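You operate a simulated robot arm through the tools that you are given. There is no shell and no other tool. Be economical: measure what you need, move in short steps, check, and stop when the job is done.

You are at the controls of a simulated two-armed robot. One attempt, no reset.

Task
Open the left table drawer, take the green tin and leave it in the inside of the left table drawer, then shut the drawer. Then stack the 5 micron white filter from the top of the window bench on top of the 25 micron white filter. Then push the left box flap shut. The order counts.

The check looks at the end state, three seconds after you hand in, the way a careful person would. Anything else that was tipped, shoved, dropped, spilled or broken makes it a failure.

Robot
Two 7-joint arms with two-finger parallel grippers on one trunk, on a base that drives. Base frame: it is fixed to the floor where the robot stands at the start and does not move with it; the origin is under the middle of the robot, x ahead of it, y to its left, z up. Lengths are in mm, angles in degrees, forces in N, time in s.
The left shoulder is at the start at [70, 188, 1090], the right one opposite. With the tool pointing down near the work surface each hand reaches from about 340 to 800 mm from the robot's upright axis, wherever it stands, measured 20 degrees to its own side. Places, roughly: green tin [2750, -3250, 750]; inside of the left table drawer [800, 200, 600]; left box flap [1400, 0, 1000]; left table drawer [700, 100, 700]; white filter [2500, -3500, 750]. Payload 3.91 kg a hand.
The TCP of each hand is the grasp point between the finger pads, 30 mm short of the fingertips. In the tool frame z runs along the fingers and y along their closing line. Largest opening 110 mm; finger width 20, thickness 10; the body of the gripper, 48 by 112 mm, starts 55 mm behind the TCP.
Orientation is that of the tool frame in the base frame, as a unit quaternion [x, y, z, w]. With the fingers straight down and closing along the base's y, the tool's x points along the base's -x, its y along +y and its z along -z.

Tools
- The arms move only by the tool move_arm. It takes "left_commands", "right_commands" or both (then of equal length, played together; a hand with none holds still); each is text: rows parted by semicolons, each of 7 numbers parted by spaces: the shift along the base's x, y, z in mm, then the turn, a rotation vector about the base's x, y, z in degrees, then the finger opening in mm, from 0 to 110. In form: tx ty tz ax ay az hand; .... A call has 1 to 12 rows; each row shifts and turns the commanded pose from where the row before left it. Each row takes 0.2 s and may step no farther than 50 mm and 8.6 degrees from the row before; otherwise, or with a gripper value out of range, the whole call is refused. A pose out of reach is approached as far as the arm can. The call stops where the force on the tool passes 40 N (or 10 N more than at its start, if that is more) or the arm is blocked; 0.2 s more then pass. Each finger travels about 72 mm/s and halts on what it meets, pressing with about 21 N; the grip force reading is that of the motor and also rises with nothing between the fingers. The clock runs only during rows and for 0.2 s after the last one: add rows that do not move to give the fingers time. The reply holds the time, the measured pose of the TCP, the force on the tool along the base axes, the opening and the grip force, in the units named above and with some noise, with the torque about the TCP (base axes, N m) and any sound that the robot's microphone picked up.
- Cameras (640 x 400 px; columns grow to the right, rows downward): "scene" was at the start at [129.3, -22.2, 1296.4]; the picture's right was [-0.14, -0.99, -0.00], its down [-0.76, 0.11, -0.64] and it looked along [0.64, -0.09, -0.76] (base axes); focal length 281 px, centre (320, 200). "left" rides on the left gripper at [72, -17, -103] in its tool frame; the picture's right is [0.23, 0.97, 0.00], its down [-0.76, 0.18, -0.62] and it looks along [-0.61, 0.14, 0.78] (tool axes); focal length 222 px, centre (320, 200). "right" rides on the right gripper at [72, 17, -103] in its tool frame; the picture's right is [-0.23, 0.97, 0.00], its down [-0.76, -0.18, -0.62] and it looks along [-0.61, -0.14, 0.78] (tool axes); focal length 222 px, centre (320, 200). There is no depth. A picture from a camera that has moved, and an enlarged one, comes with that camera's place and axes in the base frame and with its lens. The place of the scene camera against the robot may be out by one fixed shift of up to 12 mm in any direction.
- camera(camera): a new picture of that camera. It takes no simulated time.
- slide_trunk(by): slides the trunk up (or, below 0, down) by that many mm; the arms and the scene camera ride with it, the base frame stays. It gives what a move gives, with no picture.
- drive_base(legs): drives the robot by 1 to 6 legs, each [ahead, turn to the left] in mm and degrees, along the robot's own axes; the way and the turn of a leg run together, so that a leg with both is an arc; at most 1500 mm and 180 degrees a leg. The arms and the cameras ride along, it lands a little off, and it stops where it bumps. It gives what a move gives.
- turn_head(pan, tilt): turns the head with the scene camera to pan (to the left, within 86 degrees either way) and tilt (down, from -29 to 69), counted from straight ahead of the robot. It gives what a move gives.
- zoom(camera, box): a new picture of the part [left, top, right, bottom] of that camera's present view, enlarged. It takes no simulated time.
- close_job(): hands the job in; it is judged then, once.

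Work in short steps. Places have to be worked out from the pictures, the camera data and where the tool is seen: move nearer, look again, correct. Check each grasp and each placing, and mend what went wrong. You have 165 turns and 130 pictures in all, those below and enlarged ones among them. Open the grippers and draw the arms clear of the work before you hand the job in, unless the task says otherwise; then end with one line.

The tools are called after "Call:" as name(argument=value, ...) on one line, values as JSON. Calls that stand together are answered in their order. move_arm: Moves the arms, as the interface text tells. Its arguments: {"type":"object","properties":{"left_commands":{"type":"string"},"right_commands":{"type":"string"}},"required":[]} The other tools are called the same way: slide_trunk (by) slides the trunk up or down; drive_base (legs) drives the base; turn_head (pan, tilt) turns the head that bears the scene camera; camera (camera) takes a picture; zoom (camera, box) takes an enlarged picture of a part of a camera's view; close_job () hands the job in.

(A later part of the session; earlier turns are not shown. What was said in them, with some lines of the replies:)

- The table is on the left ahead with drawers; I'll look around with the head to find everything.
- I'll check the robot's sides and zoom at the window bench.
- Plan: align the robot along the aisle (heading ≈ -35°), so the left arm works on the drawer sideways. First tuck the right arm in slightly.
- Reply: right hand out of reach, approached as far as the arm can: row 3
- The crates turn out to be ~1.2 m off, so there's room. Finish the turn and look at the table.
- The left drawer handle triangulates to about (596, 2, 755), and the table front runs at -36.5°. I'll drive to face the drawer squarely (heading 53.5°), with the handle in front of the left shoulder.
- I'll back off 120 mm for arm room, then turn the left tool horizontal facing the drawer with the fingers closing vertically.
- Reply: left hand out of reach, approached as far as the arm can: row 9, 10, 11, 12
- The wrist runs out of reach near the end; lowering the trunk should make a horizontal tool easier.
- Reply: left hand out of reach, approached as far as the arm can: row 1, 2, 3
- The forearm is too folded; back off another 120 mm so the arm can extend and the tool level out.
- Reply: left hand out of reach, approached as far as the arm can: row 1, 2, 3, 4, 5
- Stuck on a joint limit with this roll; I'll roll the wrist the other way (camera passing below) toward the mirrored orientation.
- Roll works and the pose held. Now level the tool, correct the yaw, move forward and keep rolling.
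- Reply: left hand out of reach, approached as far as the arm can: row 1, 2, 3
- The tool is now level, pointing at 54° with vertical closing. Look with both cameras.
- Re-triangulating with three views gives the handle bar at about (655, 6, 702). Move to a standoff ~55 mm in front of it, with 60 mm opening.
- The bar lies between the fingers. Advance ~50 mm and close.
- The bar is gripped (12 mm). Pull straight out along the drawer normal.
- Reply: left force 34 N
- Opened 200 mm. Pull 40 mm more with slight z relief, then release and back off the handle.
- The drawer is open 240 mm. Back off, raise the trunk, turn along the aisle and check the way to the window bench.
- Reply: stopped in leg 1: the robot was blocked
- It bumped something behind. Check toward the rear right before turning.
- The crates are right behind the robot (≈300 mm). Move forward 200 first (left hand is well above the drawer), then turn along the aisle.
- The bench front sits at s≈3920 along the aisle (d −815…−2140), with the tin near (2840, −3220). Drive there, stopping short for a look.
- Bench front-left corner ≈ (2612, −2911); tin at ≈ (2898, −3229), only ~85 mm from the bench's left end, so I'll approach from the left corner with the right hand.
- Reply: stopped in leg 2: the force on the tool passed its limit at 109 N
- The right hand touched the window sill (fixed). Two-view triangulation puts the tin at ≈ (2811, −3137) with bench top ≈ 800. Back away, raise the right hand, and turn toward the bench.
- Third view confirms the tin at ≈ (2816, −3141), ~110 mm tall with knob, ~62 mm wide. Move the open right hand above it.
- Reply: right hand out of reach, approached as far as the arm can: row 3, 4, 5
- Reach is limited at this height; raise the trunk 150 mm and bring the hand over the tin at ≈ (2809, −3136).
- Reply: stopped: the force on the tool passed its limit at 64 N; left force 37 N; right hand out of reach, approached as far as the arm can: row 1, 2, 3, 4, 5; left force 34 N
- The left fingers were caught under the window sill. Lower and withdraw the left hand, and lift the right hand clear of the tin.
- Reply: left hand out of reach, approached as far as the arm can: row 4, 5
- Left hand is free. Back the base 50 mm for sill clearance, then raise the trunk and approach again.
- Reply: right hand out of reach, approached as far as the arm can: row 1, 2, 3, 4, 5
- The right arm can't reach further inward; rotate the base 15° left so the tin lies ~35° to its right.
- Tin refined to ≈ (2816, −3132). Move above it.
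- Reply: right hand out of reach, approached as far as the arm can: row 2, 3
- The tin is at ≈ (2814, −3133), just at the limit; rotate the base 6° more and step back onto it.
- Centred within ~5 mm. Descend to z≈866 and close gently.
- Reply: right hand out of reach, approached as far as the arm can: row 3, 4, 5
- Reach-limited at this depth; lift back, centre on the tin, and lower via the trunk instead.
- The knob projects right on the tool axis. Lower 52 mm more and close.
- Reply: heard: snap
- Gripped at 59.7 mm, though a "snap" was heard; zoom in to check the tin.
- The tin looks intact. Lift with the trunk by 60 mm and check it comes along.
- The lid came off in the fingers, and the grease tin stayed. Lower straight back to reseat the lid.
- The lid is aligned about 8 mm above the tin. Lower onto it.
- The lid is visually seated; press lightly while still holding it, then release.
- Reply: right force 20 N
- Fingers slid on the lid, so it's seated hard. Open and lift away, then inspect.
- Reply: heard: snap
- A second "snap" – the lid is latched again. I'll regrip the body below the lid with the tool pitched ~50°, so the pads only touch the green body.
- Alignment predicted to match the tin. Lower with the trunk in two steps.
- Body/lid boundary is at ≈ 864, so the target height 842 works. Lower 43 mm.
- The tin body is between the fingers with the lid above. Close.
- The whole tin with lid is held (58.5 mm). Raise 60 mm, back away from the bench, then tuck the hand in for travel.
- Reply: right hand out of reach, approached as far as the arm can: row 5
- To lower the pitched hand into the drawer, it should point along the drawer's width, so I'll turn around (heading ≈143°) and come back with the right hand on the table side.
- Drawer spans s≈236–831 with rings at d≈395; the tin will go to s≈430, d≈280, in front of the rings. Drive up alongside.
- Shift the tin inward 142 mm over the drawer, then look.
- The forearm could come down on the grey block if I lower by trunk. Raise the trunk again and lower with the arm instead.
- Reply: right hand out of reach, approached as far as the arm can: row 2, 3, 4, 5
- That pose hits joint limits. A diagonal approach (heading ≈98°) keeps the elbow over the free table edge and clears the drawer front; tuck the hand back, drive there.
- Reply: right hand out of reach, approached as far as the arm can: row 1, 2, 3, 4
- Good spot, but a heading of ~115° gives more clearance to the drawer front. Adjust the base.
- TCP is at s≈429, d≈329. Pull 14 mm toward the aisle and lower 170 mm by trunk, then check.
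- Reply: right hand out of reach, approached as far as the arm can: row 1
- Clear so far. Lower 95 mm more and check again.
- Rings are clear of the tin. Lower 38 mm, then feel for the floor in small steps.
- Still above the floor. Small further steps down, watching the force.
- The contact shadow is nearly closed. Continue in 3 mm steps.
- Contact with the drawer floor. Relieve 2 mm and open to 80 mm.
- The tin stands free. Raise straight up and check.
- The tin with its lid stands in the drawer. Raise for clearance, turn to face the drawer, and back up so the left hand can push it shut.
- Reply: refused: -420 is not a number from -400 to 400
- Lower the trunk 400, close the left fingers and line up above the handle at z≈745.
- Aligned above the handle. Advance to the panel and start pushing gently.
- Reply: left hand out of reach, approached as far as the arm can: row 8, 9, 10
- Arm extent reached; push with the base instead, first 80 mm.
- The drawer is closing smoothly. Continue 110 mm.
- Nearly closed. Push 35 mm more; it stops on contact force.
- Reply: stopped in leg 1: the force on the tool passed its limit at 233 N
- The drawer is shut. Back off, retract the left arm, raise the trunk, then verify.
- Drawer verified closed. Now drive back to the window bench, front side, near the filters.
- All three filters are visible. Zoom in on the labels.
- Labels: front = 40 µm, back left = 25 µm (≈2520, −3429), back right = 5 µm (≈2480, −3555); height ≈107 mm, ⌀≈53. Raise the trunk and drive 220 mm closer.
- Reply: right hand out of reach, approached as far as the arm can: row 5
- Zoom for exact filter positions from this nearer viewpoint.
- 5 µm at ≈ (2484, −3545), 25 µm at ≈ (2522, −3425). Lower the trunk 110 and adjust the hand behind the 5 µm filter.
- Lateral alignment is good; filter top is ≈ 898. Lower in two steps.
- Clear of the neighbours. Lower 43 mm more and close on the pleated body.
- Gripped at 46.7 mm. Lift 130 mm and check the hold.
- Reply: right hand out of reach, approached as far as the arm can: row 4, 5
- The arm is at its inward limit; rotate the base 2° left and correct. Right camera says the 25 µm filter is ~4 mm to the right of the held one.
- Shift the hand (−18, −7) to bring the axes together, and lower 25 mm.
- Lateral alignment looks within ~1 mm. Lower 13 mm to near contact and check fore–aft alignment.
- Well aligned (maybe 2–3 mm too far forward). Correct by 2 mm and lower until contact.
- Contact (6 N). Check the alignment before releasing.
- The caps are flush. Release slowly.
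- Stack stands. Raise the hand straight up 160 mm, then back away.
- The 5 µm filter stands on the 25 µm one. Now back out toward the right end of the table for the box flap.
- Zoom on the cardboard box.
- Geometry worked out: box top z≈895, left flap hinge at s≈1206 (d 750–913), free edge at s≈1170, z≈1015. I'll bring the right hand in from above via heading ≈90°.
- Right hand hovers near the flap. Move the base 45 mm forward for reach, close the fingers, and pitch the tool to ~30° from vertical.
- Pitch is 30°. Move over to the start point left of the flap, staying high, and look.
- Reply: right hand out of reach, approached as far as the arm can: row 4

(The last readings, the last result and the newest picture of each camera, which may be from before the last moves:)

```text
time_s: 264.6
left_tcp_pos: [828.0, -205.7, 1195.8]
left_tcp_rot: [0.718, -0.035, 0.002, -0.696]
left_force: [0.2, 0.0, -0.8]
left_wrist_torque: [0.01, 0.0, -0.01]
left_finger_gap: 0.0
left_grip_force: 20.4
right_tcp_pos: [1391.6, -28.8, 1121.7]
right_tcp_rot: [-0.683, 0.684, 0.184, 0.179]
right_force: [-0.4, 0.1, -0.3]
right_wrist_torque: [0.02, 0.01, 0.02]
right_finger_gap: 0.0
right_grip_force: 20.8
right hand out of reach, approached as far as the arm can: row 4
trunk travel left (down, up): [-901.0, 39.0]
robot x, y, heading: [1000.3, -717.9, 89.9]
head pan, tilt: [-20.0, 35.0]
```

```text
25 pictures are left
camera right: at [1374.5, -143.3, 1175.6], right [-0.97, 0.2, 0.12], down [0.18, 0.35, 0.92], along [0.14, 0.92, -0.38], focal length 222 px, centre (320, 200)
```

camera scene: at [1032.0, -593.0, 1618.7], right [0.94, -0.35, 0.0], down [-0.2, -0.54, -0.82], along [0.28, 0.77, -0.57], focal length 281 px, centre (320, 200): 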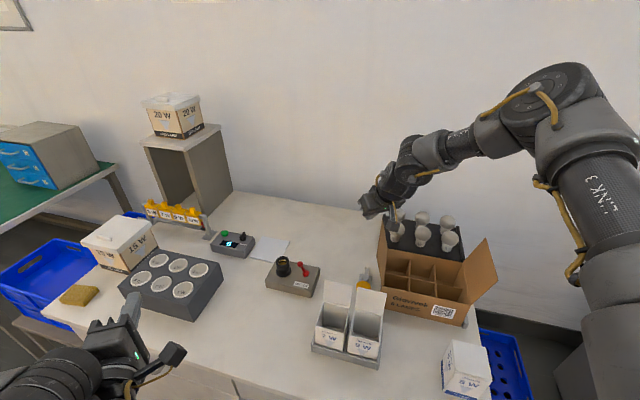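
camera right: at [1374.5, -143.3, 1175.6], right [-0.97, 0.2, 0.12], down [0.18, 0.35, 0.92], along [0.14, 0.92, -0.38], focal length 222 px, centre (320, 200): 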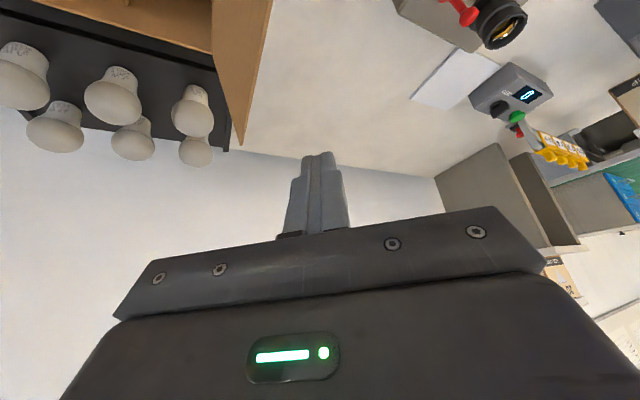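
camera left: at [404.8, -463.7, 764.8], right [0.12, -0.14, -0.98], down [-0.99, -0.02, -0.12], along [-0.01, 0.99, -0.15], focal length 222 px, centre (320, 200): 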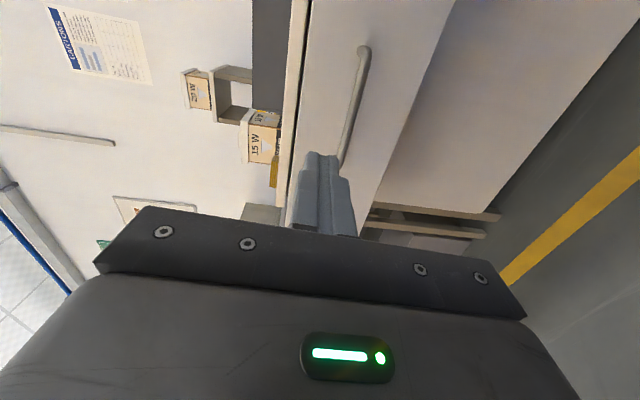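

The finger stick is on the outer side of the flap (flap corner confirmed at s≈1169). Lower 118 mm with the trunk.

Call:
slide_trunk(by=-118)

Call:
camera(camera="scene")

Call:
camera(camera="right")

```text
time_s: 266.1
left_tcp_pos: [828.5, -204.5, 1076.5]
left_tcp_rot: [0.718, -0.033, 0.002, -0.695]
left_force: [-0.3, -0.1, 0.3]
left_wrist_torque: [0.02, 0.01, -0.03]
left_finger_gap: 0.1
left_grip_force: 20.5
right_tcp_pos: [1391.2, -30.0, 1003.2]
right_tcp_rot: [-0.683, 0.683, 0.185, 0.179]
right_force: [-0.1, 0.1, -0.6]
right_wrist_torque: [0.01, -0.01, 0.01]
right_finger_gap: 0.1
right_grip_force: 21.4
trunk travel left (down, up): [-783.0, 157.0]
robot x, y, heading: [997.7, -713.9, 90.0]
head pan, tilt: [-20.0, 35.0]
```

```text
24 pictures are left
camera scene: at [1031.7, -593.0, 1500.8], right [0.94, -0.35, 0.0], down [-0.2, -0.54, -0.82], along [0.28, 0.77, -0.57], focal length 281 px, centre (320, 200)
```

scene: 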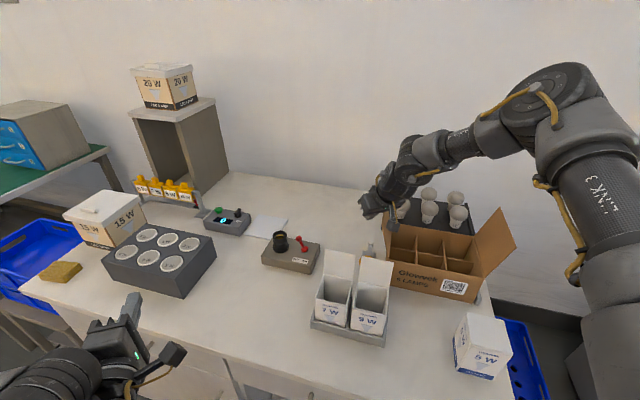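

```text
23 pictures are left
camera right: at [1374.1, -143.5, 1057.7], right [-0.97, 0.2, 0.12], down [0.18, 0.35, 0.92], along [0.14, 0.92, -0.38], focal length 222 px, centre (320, 200)
```

right: 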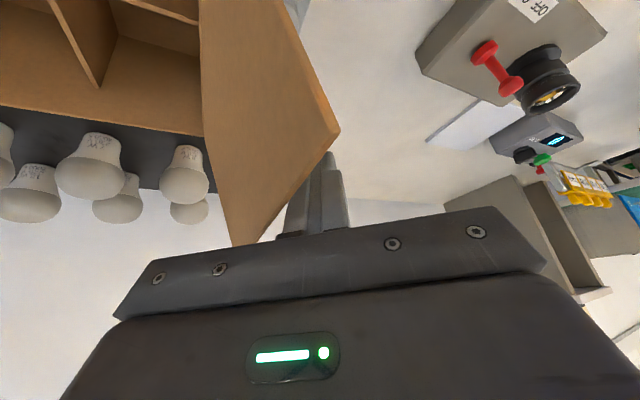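

The finger is on the outer side of the flap. Sweep it over toward +s, first part.

Call:
move_arm(right_commands="11.7 -8.7 0 0 0 0 0;11.7 -8.7 0 0 0 0 0;11.7 -8.7 0 0 0 0 0;11.7 -8.7 0 0 0 0 0;11.7 -8.7 0 0 0 0 0;10.7 -7.9 -3.3 0 0 0 0;10.7 -7.9 -3.3 0 0 0 0;10.7 -7.9 -3.3 0 0 0 0")

Call:
camera(camera="right")

Call:
zoom(camera="scene", box=[320, 150, 540, 310])

```text
time_s: 267.9
left_tcp_pos: [829.8, -207.1, 1076.5]
left_tcp_rot: [0.718, -0.035, 0.002, -0.695]
left_force: [1.2, 0.2, -0.2]
left_wrist_torque: [-0.01, -0.02, -0.03]
left_finger_gap: 0.0
left_grip_force: 21.4
right_tcp_pos: [1483.5, -97.7, 991.9]
right_tcp_rot: [-0.683, 0.684, 0.183, 0.18]
right_force: [1.2, -0.9, 0.7]
right_wrist_torque: [-0.02, 0.03, 0.0]
right_finger_gap: 0.0
right_grip_force: 20.6
trunk travel left (down, up): [-783.0, 157.0]
robot x, y, heading: [998.9, -712.1, 89.6]
head pan, tilt: [-20.0, 35.0]
```

```text
22 pictures are left
camera right: at [1465.6, -210.7, 1047.2], right [-0.97, 0.2, 0.12], down [0.18, 0.35, 0.92], along [0.14, 0.92, -0.38], focal length 222 px, centre (320, 200)
```

right: 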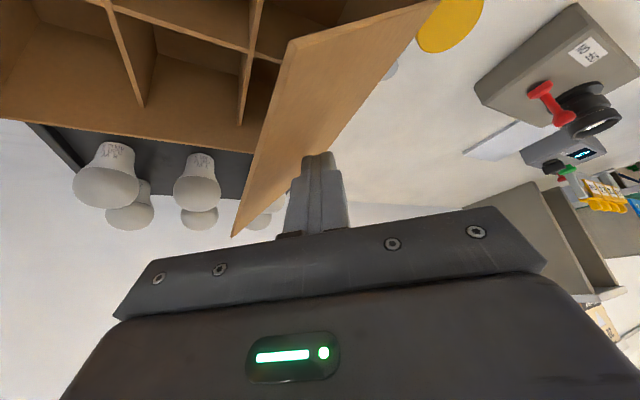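

```text
2.50 times, centred on (430, 230) of scene
camera zoom: at [1032.6, -593.2, 1500.7], right [0.94, -0.35, 0.0], down [-0.2, -0.54, -0.82], along [0.28, 0.77, -0.57], focal length 703 px, centre (45, 125)
```

zoom: 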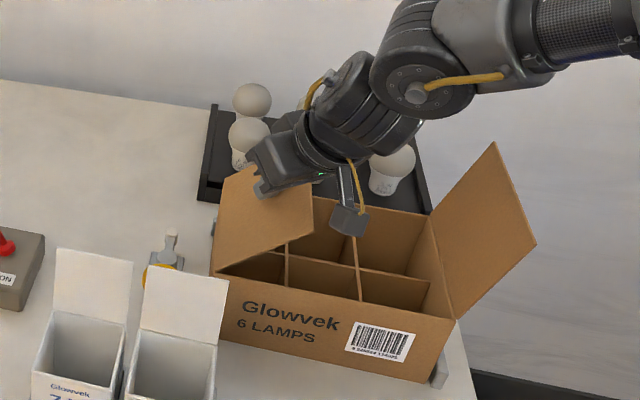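

The flap is folding inward. Continue over and down.

Call:
move_arm(right_commands="11.3 -8.3 -9 0 0 0 0;11.3 -8.3 -9 0 0 0 0;10 -7.4 -10 0 0 0 0;10 -7.4 -10 0 0 0 0;10.5 -7.7 -14 0 0 0 0;3.2 -2.4 -9 0 0 0 0")

Call:
zoom(camera="scene", box=[320, 150, 540, 310])

```text
time_s: 269.3
left_tcp_pos: [825.4, -207.3, 1077.6]
left_tcp_rot: [0.717, -0.034, 0.003, -0.696]
left_force: [-0.5, 0.4, 0.2]
left_wrist_torque: [0.0, -0.01, -0.02]
left_finger_gap: 0.0
left_grip_force: 20.6
right_tcp_pos: [1535.1, -135.0, 939.2]
right_tcp_rot: [0.682, -0.682, -0.188, -0.186]
right_force: [1.3, 1.5, 27.6]
right_wrist_torque: [0.25, 0.02, 0.09]
right_finger_gap: 0.2
right_grip_force: 21.7
trunk travel left (down, up): [-783.0, 157.0]
robot x, y, heading: [994.2, -712.4, 90.0]
head pan, tilt: [-20.0, 35.0]
```

```text
2.50 times, centred on (430, 230) of scene
camera zoom: at [1027.2, -595.2, 1501.6], right [0.94, -0.34, 0.0], down [-0.2, -0.54, -0.82], along [0.28, 0.77, -0.57], focal length 703 px, centre (45, 125)
```

zoom: 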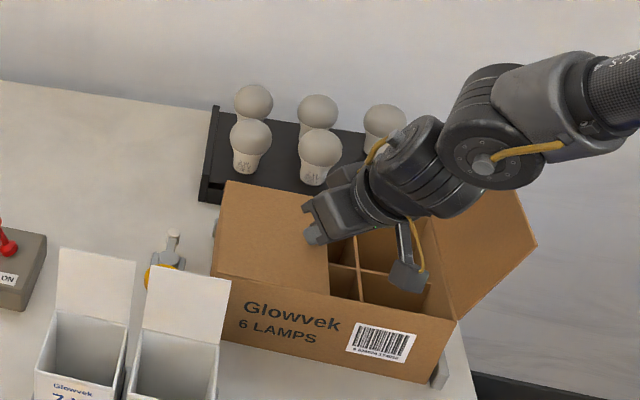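

The flap is flat and the hand presses on it (27 N). Lift straight up and check that it stays shut.

Call:
move_arm(right_commands="0 0 10 0 0 0 0;0 0 30 0 0 0 0;0 0 40 0 0 0 0;0 0 40 0 0 0 0;0 0 0 0 0 0 0")

Call:
zoom(camera="scene", box=[320, 150, 540, 310])

```text
time_s: 270.5
left_tcp_pos: [829.0, -205.3, 1075.6]
left_tcp_rot: [0.718, -0.034, 0.002, -0.695]
left_force: [0.7, 0.2, 0.0]
left_wrist_torque: [0.01, -0.01, -0.03]
left_finger_gap: 0.1
left_grip_force: 21.5
right_tcp_pos: [1540.0, -137.7, 1051.1]
right_tcp_rot: [-0.683, 0.684, 0.183, 0.18]
right_force: [0.6, 0.2, 0.4]
right_wrist_torque: [-0.03, 0.02, -0.02]
right_finger_gap: 0.0
right_grip_force: 20.9
trunk travel left (down, up): [-783.0, 157.0]
robot x, y, heading: [994.5, -713.3, 89.7]
head pan, tilt: [-20.0, 35.0]
```

```text
2.50 times, centred on (430, 230) of scene
camera zoom: at [1032.5, -592.4, 1500.6], right [0.94, -0.35, 0.0], down [-0.2, -0.54, -0.82], along [0.28, 0.77, -0.57], focal length 703 px, centre (45, 125)
```

zoom: 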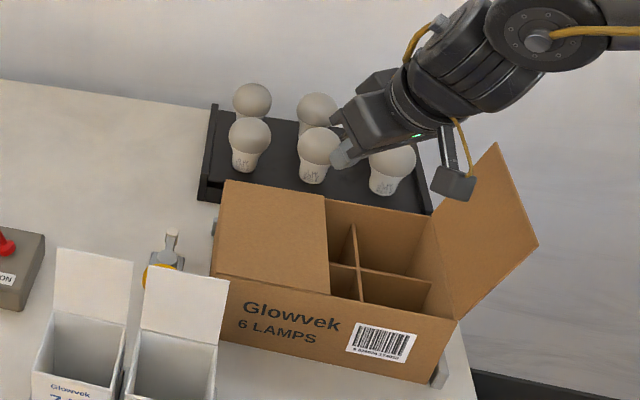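

The flap stays shut. Raise, back the robot away, open both grippers, and take a final look.

Call:
slide_trunk(by=140)

Call:
drive_base(legs=[[-350, 0]])

Call:
move_arm(left_commands="0 0 0 0 0 0 60;0 0 0 0 0 0 100;0 0 0 0 0 0 100;0 0 0 0 0 0 100", right_commands="0 0 0 0 0 0 60;0 0 0 0 0 0 100;0 0 0 0 0 0 100;0 0 0 0 0 0 100")

Call:
camera(camera="scene")

```text
time_s: 272.2
left_tcp_pos: [829.0, -205.5, 1217.0]
left_tcp_rot: [0.718, -0.035, 0.002, -0.695]
left_force: [0.2, 0.6, -0.1]
left_wrist_torque: [0.02, 0.0, 0.01]
left_finger_gap: 0.0
left_grip_force: 20.9
right_tcp_pos: [1538.7, -137.4, 1194.0]
right_tcp_rot: [-0.683, 0.684, 0.184, 0.179]
right_force: [-0.8, 0.0, 0.0]
right_wrist_torque: [0.01, -0.03, 0.04]
right_finger_gap: 0.1
right_grip_force: 20.9
trunk travel left (down, up): [-923.0, 17.0]
robot x, y, heading: [999.2, -713.2, 89.8]
head pan, tilt: [-20.0, 35.0]
```

```text
time_s: 274.5
left_tcp_pos: [829.9, -550.6, 1214.9]
left_tcp_rot: [0.718, -0.036, 0.004, -0.695]
left_force: [0.0, 0.8, -0.1]
left_wrist_torque: [0.02, -0.01, 0.01]
left_finger_gap: 0.0
left_grip_force: 21.0
right_tcp_pos: [1539.4, -486.5, 1192.8]
right_tcp_rot: [-0.682, 0.685, 0.183, 0.179]
right_force: [-0.1, -0.1, -0.1]
right_wrist_torque: [0.01, -0.01, 0.04]
right_finger_gap: 0.0
right_grip_force: 21.0
trunk travel left (down, up): [-923.0, 17.0]
robot x, y, heading: [995.9, -1060.9, 89.2]
head pan, tilt: [-20.0, 35.0]
```

```text
time_s: 275.5
left_tcp_pos: [829.4, -552.8, 1216.2]
left_tcp_rot: [0.718, -0.036, 0.004, -0.695]
left_force: [-0.3, 0.3, 0.1]
left_wrist_torque: [-0.01, 0.02, 0.0]
left_finger_gap: 99.8
left_grip_force: 0.2
right_tcp_pos: [1540.3, -488.6, 1194.4]
right_tcp_rot: [-0.681, 0.685, 0.183, 0.181]
right_force: [0.1, 0.6, -0.1]
right_wrist_torque: [-0.01, -0.01, 0.02]
right_finger_gap: 100.1
right_grip_force: 0.2
trunk travel left (down, up): [-923.0, 17.0]
robot x, y, heading: [995.6, -1062.4, 89.7]
head pan, tilt: [-20.0, 35.0]
```

```text
18 pictures are left
camera scene: at [1030.4, -940.4, 1640.7], right [0.94, -0.35, 0.0], down [-0.2, -0.54, -0.82], along [0.29, 0.77, -0.57], focal length 281 px, centre (320, 200)
```

scene: 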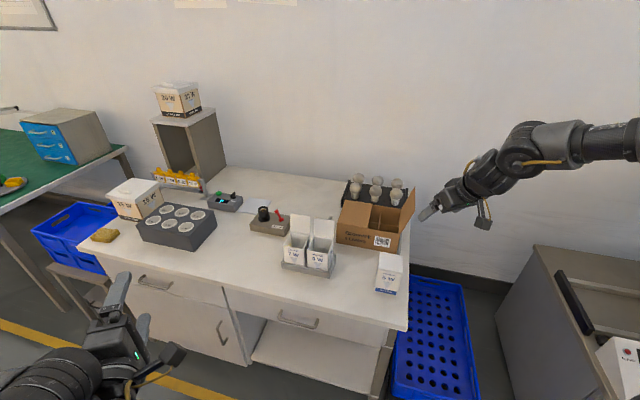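

Zoom once on the left drawer to confirm it is fully shut.

Call:
zoom(camera="scene", box=[80, 220, 340, 380])

```text
2.46 times, centred on (210, 300) of scene
camera zoom: at [1030.4, -940.4, 1640.7], right [0.94, -0.35, 0.0], down [-0.2, -0.54, -0.82], along [0.29, 0.77, -0.57], focal length 693 px, centre (591, -46)
```

zoom: 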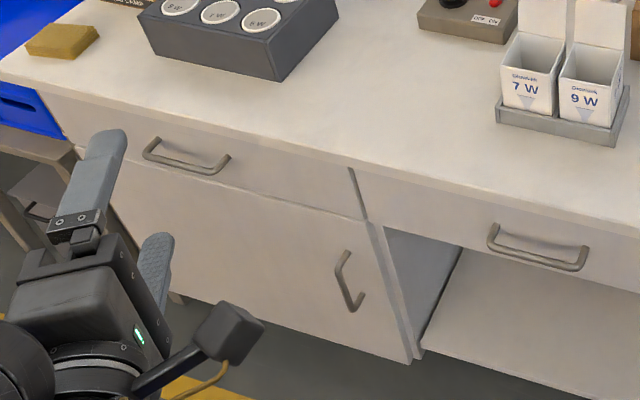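

The drawer front is flush with its neighbours, the flap is down, both grippers are open and clear. Handing in.

Call:
close_job()

```text
The job is handed in.
```

I did all three jobs in order and handed in. The closed green tin is in the shut left drawer, the 5 micron filter stands on the 25 micron one, and the left box flap is down. On the way, the tin's lid came off in the fingers once and snapped back on. The robot also bumped the blue crates and the window sill, and the drawer took a 233 N peak as it closed; I saw nothing moved or damaged in the pictures I took.
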